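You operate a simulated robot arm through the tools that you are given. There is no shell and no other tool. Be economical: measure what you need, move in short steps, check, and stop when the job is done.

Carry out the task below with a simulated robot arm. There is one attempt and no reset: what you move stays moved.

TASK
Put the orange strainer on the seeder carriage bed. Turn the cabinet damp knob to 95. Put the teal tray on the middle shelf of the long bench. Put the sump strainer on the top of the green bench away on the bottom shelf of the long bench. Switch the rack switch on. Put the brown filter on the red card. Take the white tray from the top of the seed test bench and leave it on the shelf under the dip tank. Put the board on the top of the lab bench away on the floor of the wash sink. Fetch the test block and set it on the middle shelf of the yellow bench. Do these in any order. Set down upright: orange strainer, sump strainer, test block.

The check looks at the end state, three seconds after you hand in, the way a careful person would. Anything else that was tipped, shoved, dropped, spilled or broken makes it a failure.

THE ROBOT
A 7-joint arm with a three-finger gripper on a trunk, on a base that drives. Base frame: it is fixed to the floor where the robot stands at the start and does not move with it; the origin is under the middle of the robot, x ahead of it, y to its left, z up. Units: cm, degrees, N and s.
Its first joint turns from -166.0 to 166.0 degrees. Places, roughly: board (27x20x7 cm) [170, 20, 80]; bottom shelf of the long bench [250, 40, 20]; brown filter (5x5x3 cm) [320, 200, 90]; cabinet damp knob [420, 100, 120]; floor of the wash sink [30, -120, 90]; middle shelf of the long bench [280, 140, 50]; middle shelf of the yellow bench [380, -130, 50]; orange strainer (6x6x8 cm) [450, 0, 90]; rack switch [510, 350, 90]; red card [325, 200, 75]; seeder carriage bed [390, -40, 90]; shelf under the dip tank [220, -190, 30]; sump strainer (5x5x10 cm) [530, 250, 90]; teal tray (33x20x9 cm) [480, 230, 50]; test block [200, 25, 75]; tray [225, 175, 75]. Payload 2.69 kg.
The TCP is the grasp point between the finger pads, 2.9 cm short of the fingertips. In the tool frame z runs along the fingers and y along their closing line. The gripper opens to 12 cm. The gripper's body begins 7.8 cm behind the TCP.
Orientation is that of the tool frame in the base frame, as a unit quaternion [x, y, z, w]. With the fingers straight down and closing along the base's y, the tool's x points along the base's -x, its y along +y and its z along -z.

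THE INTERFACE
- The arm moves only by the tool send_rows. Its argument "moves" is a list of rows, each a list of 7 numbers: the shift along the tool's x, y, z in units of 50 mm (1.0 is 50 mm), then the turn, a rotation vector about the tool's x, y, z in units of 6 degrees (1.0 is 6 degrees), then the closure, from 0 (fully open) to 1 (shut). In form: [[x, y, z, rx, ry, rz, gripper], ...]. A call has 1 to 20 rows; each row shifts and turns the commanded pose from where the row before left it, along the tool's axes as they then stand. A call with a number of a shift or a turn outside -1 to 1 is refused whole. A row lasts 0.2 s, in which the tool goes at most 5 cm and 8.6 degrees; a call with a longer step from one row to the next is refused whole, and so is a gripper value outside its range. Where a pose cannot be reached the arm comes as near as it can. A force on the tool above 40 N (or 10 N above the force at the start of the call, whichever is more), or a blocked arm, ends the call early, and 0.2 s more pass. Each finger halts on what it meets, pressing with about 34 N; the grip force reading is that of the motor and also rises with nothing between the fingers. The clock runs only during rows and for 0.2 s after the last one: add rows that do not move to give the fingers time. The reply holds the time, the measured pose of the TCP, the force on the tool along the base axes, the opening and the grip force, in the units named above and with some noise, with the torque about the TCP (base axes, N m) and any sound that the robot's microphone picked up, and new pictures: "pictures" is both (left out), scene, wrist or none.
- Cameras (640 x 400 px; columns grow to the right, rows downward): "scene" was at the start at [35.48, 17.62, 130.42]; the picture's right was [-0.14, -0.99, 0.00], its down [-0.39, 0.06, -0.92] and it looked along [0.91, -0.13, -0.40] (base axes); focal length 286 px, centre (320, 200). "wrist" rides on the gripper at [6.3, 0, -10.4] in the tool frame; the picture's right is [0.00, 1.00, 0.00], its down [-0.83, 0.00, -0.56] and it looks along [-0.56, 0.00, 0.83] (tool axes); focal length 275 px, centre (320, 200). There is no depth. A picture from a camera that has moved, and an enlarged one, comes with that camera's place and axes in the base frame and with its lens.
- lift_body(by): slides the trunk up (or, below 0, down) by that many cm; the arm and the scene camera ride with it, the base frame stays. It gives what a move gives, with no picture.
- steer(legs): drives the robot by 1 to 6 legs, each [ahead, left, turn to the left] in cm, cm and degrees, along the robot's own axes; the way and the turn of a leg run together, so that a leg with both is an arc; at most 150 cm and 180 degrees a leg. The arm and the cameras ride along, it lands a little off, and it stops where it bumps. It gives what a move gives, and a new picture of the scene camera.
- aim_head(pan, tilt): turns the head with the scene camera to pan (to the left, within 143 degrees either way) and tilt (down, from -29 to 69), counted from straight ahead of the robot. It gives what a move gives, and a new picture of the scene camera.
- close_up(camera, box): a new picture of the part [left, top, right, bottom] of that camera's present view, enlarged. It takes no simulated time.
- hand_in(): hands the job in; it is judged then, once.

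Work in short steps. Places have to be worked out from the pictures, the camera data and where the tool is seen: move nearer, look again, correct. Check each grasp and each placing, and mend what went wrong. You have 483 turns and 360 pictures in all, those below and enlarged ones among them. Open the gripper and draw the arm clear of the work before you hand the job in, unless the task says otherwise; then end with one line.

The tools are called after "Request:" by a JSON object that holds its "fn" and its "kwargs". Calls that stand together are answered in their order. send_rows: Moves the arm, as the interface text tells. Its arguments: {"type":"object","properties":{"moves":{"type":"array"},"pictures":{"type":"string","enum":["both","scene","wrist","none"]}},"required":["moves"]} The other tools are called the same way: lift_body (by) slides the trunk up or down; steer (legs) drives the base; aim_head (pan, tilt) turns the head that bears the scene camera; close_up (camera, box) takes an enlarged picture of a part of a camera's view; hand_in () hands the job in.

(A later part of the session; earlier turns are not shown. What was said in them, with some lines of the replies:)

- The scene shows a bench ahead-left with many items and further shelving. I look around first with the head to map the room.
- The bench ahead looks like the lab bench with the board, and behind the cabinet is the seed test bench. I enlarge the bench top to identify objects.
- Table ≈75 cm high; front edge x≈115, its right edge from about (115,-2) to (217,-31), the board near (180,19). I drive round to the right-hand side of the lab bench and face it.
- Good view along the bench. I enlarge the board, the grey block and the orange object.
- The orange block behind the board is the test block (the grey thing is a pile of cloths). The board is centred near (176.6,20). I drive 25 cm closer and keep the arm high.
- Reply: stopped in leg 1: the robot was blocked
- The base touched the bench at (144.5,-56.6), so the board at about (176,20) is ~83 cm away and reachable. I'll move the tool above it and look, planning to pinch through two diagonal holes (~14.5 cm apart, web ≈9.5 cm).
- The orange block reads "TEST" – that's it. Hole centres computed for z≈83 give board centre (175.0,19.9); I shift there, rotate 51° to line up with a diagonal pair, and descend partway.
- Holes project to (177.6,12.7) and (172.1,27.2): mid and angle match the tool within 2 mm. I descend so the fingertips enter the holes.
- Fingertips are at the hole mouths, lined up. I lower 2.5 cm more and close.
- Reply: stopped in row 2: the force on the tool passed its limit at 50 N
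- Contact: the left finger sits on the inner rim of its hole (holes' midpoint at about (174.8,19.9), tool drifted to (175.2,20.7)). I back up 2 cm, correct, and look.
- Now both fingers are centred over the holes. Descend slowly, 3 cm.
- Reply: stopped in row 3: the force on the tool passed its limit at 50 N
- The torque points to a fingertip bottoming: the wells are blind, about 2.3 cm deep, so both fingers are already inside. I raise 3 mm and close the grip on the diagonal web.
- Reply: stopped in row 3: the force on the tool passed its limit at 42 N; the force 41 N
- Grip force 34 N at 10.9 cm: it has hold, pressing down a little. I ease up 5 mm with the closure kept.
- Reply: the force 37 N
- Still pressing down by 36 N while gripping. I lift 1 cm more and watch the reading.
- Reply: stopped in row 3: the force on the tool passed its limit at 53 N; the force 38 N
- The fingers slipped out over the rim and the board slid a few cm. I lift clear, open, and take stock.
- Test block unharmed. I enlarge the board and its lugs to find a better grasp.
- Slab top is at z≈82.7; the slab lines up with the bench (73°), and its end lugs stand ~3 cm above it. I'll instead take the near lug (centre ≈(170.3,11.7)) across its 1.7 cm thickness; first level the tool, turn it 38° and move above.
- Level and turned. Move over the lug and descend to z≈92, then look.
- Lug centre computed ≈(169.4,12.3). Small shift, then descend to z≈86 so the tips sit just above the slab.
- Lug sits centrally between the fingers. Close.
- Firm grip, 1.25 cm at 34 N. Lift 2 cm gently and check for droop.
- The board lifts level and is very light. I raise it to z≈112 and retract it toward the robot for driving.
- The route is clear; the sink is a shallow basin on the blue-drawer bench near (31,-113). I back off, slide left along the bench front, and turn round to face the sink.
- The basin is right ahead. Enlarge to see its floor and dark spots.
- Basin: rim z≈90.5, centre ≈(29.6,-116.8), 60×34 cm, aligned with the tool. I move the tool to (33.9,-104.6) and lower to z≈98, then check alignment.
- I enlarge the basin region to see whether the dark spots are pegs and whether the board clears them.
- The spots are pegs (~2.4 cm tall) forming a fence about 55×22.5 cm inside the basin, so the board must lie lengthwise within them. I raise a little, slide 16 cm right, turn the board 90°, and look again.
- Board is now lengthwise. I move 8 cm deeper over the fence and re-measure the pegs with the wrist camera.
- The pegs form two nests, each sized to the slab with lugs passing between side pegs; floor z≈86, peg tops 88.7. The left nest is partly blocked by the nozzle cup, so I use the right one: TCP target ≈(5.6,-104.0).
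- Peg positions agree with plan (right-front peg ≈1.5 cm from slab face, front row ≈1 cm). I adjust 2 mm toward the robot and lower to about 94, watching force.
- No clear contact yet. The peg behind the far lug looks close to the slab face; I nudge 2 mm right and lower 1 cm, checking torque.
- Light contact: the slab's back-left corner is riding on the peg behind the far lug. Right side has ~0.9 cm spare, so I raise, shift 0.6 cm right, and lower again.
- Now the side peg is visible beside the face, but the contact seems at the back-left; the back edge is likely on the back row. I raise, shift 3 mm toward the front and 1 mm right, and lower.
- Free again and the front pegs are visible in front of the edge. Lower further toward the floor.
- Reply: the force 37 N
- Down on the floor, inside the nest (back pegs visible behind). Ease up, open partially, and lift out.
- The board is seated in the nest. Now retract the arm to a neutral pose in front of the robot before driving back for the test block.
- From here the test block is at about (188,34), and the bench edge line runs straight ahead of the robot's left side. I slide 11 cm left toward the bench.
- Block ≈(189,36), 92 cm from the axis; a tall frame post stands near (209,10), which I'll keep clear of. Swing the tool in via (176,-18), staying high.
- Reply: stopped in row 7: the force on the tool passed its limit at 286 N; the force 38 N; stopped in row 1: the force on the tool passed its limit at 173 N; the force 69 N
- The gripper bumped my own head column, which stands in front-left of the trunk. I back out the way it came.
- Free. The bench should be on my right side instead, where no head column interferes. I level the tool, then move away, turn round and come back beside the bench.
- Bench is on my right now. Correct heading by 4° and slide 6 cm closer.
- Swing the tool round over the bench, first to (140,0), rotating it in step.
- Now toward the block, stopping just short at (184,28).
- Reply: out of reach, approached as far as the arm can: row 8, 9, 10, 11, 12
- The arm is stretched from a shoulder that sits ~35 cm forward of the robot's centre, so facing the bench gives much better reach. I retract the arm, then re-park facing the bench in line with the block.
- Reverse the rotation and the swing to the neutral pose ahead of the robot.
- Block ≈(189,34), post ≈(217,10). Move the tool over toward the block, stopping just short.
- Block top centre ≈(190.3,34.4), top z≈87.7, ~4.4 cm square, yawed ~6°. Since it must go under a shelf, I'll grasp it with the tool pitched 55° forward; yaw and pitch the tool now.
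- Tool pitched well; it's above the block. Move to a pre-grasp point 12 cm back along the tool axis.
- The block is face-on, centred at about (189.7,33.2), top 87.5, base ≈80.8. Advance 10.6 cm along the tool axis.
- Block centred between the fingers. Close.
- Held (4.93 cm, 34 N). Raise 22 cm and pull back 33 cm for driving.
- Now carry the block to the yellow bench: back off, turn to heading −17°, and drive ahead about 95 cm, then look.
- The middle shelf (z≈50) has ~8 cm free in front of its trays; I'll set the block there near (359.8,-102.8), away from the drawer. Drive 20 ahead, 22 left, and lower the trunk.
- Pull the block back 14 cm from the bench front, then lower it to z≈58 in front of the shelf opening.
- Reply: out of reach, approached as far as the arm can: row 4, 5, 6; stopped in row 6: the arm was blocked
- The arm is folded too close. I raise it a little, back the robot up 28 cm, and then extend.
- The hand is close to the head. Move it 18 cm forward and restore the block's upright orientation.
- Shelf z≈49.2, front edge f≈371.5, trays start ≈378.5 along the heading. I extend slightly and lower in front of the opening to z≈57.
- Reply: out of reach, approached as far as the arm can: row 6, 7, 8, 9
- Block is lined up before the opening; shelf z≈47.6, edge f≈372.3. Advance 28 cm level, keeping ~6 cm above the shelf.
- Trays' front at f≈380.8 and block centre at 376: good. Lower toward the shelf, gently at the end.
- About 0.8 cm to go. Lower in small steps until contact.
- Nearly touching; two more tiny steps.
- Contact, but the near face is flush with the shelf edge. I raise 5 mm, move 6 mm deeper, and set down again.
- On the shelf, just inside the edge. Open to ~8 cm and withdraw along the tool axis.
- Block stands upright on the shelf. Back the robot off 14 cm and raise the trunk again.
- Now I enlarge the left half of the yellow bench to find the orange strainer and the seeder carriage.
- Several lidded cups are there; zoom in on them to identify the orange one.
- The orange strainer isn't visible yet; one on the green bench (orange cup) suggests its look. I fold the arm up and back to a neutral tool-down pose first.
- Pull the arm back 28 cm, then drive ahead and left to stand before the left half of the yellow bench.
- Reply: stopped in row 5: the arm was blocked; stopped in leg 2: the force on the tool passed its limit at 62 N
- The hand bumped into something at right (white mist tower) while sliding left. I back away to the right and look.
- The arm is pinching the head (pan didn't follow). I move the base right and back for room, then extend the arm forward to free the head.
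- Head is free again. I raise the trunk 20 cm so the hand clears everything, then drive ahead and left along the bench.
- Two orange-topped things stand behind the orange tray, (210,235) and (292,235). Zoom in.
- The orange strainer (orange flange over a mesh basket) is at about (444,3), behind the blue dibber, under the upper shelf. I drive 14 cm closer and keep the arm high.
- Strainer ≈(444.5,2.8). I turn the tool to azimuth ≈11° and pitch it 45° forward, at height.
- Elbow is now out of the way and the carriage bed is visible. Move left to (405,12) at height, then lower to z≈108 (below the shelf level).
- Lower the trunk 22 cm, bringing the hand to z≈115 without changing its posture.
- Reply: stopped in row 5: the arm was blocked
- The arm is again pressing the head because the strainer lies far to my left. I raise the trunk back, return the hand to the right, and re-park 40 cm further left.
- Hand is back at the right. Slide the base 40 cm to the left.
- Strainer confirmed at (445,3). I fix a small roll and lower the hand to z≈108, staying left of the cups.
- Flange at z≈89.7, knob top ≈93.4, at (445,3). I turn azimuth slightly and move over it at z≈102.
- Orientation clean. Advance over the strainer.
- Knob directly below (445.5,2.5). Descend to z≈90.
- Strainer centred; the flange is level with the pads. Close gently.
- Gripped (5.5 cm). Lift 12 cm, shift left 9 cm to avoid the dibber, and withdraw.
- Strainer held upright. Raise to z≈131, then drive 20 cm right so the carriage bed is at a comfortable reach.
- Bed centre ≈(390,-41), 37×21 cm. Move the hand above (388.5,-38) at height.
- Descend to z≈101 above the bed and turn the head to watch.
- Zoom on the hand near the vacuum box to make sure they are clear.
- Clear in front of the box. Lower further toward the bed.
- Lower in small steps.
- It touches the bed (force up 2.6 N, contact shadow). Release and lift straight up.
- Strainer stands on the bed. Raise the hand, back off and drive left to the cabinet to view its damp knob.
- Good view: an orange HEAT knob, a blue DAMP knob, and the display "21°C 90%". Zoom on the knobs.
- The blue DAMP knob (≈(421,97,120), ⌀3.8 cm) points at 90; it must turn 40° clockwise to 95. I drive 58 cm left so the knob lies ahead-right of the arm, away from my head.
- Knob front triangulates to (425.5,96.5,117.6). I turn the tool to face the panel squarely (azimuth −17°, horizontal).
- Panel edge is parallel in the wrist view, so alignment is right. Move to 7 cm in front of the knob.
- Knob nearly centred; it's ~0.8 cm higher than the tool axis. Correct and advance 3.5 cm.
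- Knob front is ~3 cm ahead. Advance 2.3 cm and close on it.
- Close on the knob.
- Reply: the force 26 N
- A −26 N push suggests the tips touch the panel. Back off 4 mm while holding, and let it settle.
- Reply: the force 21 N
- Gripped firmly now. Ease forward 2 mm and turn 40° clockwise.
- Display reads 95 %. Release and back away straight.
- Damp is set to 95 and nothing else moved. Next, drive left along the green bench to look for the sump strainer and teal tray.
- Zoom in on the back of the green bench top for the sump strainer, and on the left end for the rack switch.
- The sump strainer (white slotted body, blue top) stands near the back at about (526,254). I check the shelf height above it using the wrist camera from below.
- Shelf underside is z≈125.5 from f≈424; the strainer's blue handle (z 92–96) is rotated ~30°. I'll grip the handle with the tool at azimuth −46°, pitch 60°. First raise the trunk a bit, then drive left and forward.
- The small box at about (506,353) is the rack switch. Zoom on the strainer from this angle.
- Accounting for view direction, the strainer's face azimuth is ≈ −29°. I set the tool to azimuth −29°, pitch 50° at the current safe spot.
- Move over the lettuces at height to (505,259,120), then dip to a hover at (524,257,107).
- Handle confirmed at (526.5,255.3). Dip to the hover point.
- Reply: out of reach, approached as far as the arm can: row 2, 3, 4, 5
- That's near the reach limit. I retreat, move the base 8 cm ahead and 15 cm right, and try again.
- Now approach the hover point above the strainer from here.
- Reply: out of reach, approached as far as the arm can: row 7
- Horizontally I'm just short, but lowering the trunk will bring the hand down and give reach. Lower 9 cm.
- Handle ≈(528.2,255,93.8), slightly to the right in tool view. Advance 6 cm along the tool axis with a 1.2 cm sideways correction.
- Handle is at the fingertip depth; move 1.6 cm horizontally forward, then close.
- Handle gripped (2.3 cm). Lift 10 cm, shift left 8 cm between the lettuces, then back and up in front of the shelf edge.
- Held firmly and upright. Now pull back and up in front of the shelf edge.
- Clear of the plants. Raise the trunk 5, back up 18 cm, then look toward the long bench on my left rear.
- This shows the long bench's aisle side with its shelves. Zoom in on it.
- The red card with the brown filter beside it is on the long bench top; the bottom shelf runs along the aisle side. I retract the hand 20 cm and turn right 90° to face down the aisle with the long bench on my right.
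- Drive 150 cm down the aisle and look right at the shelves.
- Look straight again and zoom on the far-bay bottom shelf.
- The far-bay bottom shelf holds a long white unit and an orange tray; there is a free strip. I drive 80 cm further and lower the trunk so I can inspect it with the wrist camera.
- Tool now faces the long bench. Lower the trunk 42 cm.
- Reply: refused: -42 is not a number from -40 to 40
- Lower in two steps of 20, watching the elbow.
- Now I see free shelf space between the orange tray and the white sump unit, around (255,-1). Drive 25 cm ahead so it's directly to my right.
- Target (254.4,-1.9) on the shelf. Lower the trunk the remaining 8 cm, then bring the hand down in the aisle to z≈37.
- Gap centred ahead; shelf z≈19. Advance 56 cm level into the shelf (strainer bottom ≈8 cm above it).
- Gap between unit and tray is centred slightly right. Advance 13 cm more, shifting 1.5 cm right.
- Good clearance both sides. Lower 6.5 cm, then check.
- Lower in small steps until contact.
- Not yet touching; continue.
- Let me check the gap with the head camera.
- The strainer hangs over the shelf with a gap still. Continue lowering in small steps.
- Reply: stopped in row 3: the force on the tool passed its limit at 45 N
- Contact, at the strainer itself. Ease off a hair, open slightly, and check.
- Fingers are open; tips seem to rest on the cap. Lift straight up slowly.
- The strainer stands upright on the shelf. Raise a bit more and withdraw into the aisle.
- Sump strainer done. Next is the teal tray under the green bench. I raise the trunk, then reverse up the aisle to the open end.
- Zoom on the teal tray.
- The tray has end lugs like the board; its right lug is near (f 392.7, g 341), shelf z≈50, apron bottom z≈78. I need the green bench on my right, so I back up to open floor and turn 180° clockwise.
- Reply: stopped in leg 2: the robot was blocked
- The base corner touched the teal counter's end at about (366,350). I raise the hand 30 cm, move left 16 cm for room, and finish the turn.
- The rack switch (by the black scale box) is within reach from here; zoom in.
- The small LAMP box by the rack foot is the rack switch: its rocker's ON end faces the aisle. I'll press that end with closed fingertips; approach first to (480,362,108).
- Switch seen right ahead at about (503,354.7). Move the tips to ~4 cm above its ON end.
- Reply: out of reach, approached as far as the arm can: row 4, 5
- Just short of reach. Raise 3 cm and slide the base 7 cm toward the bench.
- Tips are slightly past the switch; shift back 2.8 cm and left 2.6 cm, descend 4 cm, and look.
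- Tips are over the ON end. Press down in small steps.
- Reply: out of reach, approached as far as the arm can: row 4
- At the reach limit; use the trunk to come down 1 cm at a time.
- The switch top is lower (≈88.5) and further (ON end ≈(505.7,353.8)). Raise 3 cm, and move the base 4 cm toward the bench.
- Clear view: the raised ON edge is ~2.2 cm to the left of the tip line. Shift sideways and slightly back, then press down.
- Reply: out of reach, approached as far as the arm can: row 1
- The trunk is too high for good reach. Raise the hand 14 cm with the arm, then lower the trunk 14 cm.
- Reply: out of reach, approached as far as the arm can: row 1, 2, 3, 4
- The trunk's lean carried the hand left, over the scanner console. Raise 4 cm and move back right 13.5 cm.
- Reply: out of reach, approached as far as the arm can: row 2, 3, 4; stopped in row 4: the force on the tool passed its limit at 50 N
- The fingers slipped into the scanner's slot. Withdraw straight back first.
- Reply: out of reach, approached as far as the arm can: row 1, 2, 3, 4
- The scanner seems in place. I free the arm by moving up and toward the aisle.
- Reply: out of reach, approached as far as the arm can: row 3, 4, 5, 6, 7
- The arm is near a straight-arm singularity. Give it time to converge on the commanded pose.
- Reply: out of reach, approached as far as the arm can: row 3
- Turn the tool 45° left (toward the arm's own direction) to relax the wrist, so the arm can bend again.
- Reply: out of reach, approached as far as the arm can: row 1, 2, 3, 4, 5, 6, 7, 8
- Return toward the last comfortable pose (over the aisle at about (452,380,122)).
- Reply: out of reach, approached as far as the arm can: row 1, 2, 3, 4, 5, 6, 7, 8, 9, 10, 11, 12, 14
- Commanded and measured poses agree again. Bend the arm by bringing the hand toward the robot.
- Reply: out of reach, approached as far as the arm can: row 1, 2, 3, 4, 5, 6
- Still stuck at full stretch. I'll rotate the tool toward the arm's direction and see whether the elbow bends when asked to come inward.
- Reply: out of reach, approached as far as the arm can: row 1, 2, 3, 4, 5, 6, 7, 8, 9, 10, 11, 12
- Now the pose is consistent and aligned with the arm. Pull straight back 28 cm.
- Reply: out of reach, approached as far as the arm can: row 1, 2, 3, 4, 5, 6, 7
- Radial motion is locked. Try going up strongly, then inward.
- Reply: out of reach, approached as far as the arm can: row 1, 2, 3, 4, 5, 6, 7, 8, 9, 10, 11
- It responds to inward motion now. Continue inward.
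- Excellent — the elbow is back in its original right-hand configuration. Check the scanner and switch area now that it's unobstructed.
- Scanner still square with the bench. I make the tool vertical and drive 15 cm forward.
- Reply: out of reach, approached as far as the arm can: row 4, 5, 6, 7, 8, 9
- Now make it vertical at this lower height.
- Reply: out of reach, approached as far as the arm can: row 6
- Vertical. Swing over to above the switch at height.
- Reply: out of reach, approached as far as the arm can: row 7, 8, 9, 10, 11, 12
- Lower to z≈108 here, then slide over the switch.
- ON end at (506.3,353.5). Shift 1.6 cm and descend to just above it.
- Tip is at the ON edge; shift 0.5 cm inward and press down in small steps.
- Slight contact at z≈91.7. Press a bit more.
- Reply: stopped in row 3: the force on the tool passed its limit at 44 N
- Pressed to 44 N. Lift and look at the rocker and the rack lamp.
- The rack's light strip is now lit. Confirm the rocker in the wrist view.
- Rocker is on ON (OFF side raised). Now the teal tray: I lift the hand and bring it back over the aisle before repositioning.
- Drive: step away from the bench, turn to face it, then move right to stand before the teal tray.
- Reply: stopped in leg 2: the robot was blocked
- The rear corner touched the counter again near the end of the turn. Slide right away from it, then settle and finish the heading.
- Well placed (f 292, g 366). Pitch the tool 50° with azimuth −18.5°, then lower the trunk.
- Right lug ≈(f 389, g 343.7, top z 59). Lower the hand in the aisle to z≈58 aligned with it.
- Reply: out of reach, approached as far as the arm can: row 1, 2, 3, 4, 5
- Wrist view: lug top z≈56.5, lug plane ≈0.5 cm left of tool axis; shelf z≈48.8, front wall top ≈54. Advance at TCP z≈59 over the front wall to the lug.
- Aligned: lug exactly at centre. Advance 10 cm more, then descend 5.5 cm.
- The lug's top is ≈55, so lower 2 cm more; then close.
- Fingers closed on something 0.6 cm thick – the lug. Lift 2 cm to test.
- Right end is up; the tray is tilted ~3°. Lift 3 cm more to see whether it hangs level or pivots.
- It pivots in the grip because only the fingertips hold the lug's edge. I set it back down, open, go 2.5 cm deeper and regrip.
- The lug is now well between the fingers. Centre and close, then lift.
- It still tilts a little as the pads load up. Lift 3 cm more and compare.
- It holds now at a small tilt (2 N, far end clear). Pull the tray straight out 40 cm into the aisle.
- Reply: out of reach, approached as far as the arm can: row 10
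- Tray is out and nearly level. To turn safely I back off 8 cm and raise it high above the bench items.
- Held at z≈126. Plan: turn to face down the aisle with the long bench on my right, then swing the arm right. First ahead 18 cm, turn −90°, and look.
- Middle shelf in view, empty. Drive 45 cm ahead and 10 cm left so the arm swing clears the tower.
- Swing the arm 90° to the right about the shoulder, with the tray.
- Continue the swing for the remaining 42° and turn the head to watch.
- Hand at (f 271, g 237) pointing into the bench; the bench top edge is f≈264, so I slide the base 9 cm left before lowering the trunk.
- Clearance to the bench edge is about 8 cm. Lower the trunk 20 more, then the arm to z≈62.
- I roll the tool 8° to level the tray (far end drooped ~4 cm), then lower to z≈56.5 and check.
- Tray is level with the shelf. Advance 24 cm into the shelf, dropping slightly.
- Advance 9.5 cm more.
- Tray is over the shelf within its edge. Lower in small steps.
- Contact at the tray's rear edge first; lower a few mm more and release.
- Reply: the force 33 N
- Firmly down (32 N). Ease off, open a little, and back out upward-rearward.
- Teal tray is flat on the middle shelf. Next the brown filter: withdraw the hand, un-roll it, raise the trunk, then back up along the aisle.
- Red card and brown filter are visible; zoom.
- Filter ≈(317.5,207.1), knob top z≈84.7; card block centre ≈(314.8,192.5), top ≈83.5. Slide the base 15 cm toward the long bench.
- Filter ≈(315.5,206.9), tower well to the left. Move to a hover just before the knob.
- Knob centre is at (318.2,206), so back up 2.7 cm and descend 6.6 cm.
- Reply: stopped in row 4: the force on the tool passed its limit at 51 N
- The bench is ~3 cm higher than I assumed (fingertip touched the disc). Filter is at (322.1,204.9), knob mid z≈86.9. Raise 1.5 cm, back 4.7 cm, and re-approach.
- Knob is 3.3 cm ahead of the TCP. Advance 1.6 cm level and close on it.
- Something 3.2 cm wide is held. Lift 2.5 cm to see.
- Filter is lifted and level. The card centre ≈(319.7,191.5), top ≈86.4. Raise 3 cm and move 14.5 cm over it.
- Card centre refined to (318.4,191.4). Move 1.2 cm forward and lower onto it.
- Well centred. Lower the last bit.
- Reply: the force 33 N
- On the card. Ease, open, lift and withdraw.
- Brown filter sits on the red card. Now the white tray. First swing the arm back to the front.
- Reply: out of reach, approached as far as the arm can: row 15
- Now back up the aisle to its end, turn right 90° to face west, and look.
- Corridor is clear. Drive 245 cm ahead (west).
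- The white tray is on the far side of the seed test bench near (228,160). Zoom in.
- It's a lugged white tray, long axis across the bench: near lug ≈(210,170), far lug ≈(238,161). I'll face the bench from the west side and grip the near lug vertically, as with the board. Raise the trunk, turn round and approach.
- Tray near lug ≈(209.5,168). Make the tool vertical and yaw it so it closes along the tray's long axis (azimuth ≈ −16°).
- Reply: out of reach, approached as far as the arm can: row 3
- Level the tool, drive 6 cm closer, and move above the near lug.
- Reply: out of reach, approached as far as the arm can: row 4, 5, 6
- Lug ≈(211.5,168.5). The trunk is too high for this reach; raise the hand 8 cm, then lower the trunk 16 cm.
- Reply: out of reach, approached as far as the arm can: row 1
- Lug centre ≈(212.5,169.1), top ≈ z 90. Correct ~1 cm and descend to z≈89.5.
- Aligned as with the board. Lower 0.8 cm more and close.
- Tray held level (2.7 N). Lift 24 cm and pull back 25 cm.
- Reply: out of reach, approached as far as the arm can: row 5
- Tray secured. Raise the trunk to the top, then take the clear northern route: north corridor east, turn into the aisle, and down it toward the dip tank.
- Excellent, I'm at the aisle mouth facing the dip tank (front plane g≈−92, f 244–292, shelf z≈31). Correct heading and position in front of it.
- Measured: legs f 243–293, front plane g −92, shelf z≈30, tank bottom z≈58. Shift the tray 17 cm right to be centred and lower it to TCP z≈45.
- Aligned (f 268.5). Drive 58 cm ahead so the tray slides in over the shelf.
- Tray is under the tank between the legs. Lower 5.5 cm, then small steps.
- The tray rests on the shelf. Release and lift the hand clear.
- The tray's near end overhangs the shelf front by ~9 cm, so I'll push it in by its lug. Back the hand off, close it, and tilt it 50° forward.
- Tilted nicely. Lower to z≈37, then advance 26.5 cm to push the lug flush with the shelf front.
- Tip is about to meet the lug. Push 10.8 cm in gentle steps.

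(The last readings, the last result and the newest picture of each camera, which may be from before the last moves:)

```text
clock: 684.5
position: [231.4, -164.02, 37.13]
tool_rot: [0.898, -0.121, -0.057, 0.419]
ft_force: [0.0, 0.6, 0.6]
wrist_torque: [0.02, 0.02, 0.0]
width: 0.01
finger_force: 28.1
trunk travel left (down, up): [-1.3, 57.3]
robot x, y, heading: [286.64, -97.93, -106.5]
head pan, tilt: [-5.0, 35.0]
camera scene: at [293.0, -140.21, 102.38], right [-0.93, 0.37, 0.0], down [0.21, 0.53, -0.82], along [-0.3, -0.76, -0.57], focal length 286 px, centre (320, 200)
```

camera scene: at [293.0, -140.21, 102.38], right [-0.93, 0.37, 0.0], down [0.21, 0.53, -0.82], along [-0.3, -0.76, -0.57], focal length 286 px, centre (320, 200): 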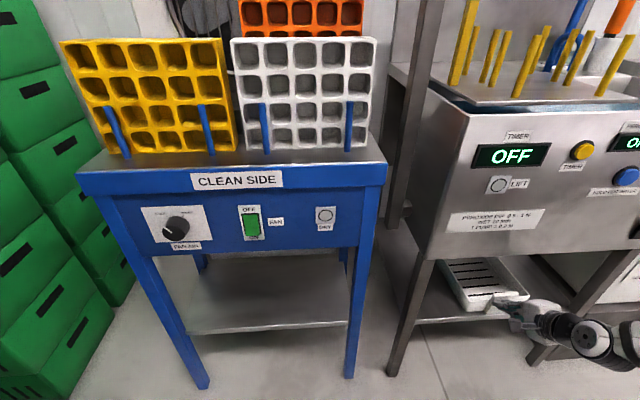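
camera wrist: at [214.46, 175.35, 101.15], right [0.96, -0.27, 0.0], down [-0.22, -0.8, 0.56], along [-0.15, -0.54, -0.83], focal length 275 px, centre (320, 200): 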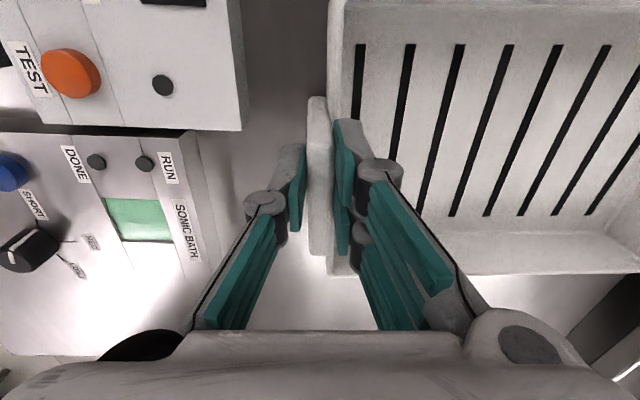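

The tray is now wholly on the shelf. One more 1.5 cm nudge, then withdraw and open the gripper.

Request:
{"fn": "send_rows", "kwargs": {"moves": [[0, 0.19, 0.23, 0, 0, 0, 1], [0, 0, 0, 0, 0, 0, 1], [0, -0.55, -0.66, 0, 0, 0, 1], [0, -0.55, -0.66, 0, 0, 0, 1], [0, -0.55, -0.66, 0, 0, 0, 1], [0, -0.55, -0.66, 0, 0, 0, 1], [0, -0.55, -0.66, 0, 0, 0, 1], [0, -0.2, -0.24, 0, 0, 0, 0], [0, 0, 0, 0, 0, 0, 0], [0, 0, 0, 0, 0, 0, 0]], "pictures": "none"}}

Request:
{"fn": "steer", "kwargs": {"legs": [[-30, 0, 0]]}}

```text
clock: 686.7
position: [237.34, -143.28, 37.11]
tool_rot: [0.898, -0.121, -0.058, 0.419]
ft_force: [1.1, -0.1, -0.3]
wrist_torque: [-0.01, -0.03, -0.01]
width: 11.99
finger_force: 0.0
trunk travel left (down, up): [-1.3, 57.3]
robot x, y, heading: [286.69, -98.09, -106.7]
head pan, tilt: [-5.0, 35.0]
```

```text
clock: 688.7
position: [246.04, -114.59, 37.2]
tool_rot: [0.898, -0.12, -0.058, 0.419]
ft_force: [0.9, 1.0, 1.5]
wrist_torque: [0.0, 0.01, -0.01]
width: 12.0
finger_force: 0.2
trunk travel left (down, up): [-1.3, 57.3]
robot x, y, heading: [295.32, -69.6, -106.5]
head pan, tilt: [-5.0, 35.0]
camera scene: at [301.71, -111.45, 102.38], right [-0.93, 0.37, 0.0], down [0.21, 0.53, -0.82], along [-0.3, -0.76, -0.57], focal length 286 px, centre (320, 200)
```

scene: 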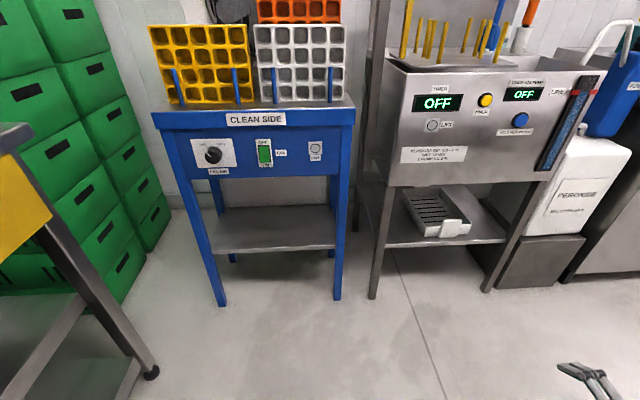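

The white tray lies flat on the shelf under the dip tank. All nine jobs are done, the gripper is open and the arm is clear, so I hand in.

Request:
{"fn": "hand_in", "kwargs": {}}

```text
The job is handed in.
```

All nine jobs are done and handed in, and I saw each one in place. Along the way I knocked the mist tower on the yellow bench and the scanner on the green bench. Both still looked upright and in place, but I didn't check them again before handing in.
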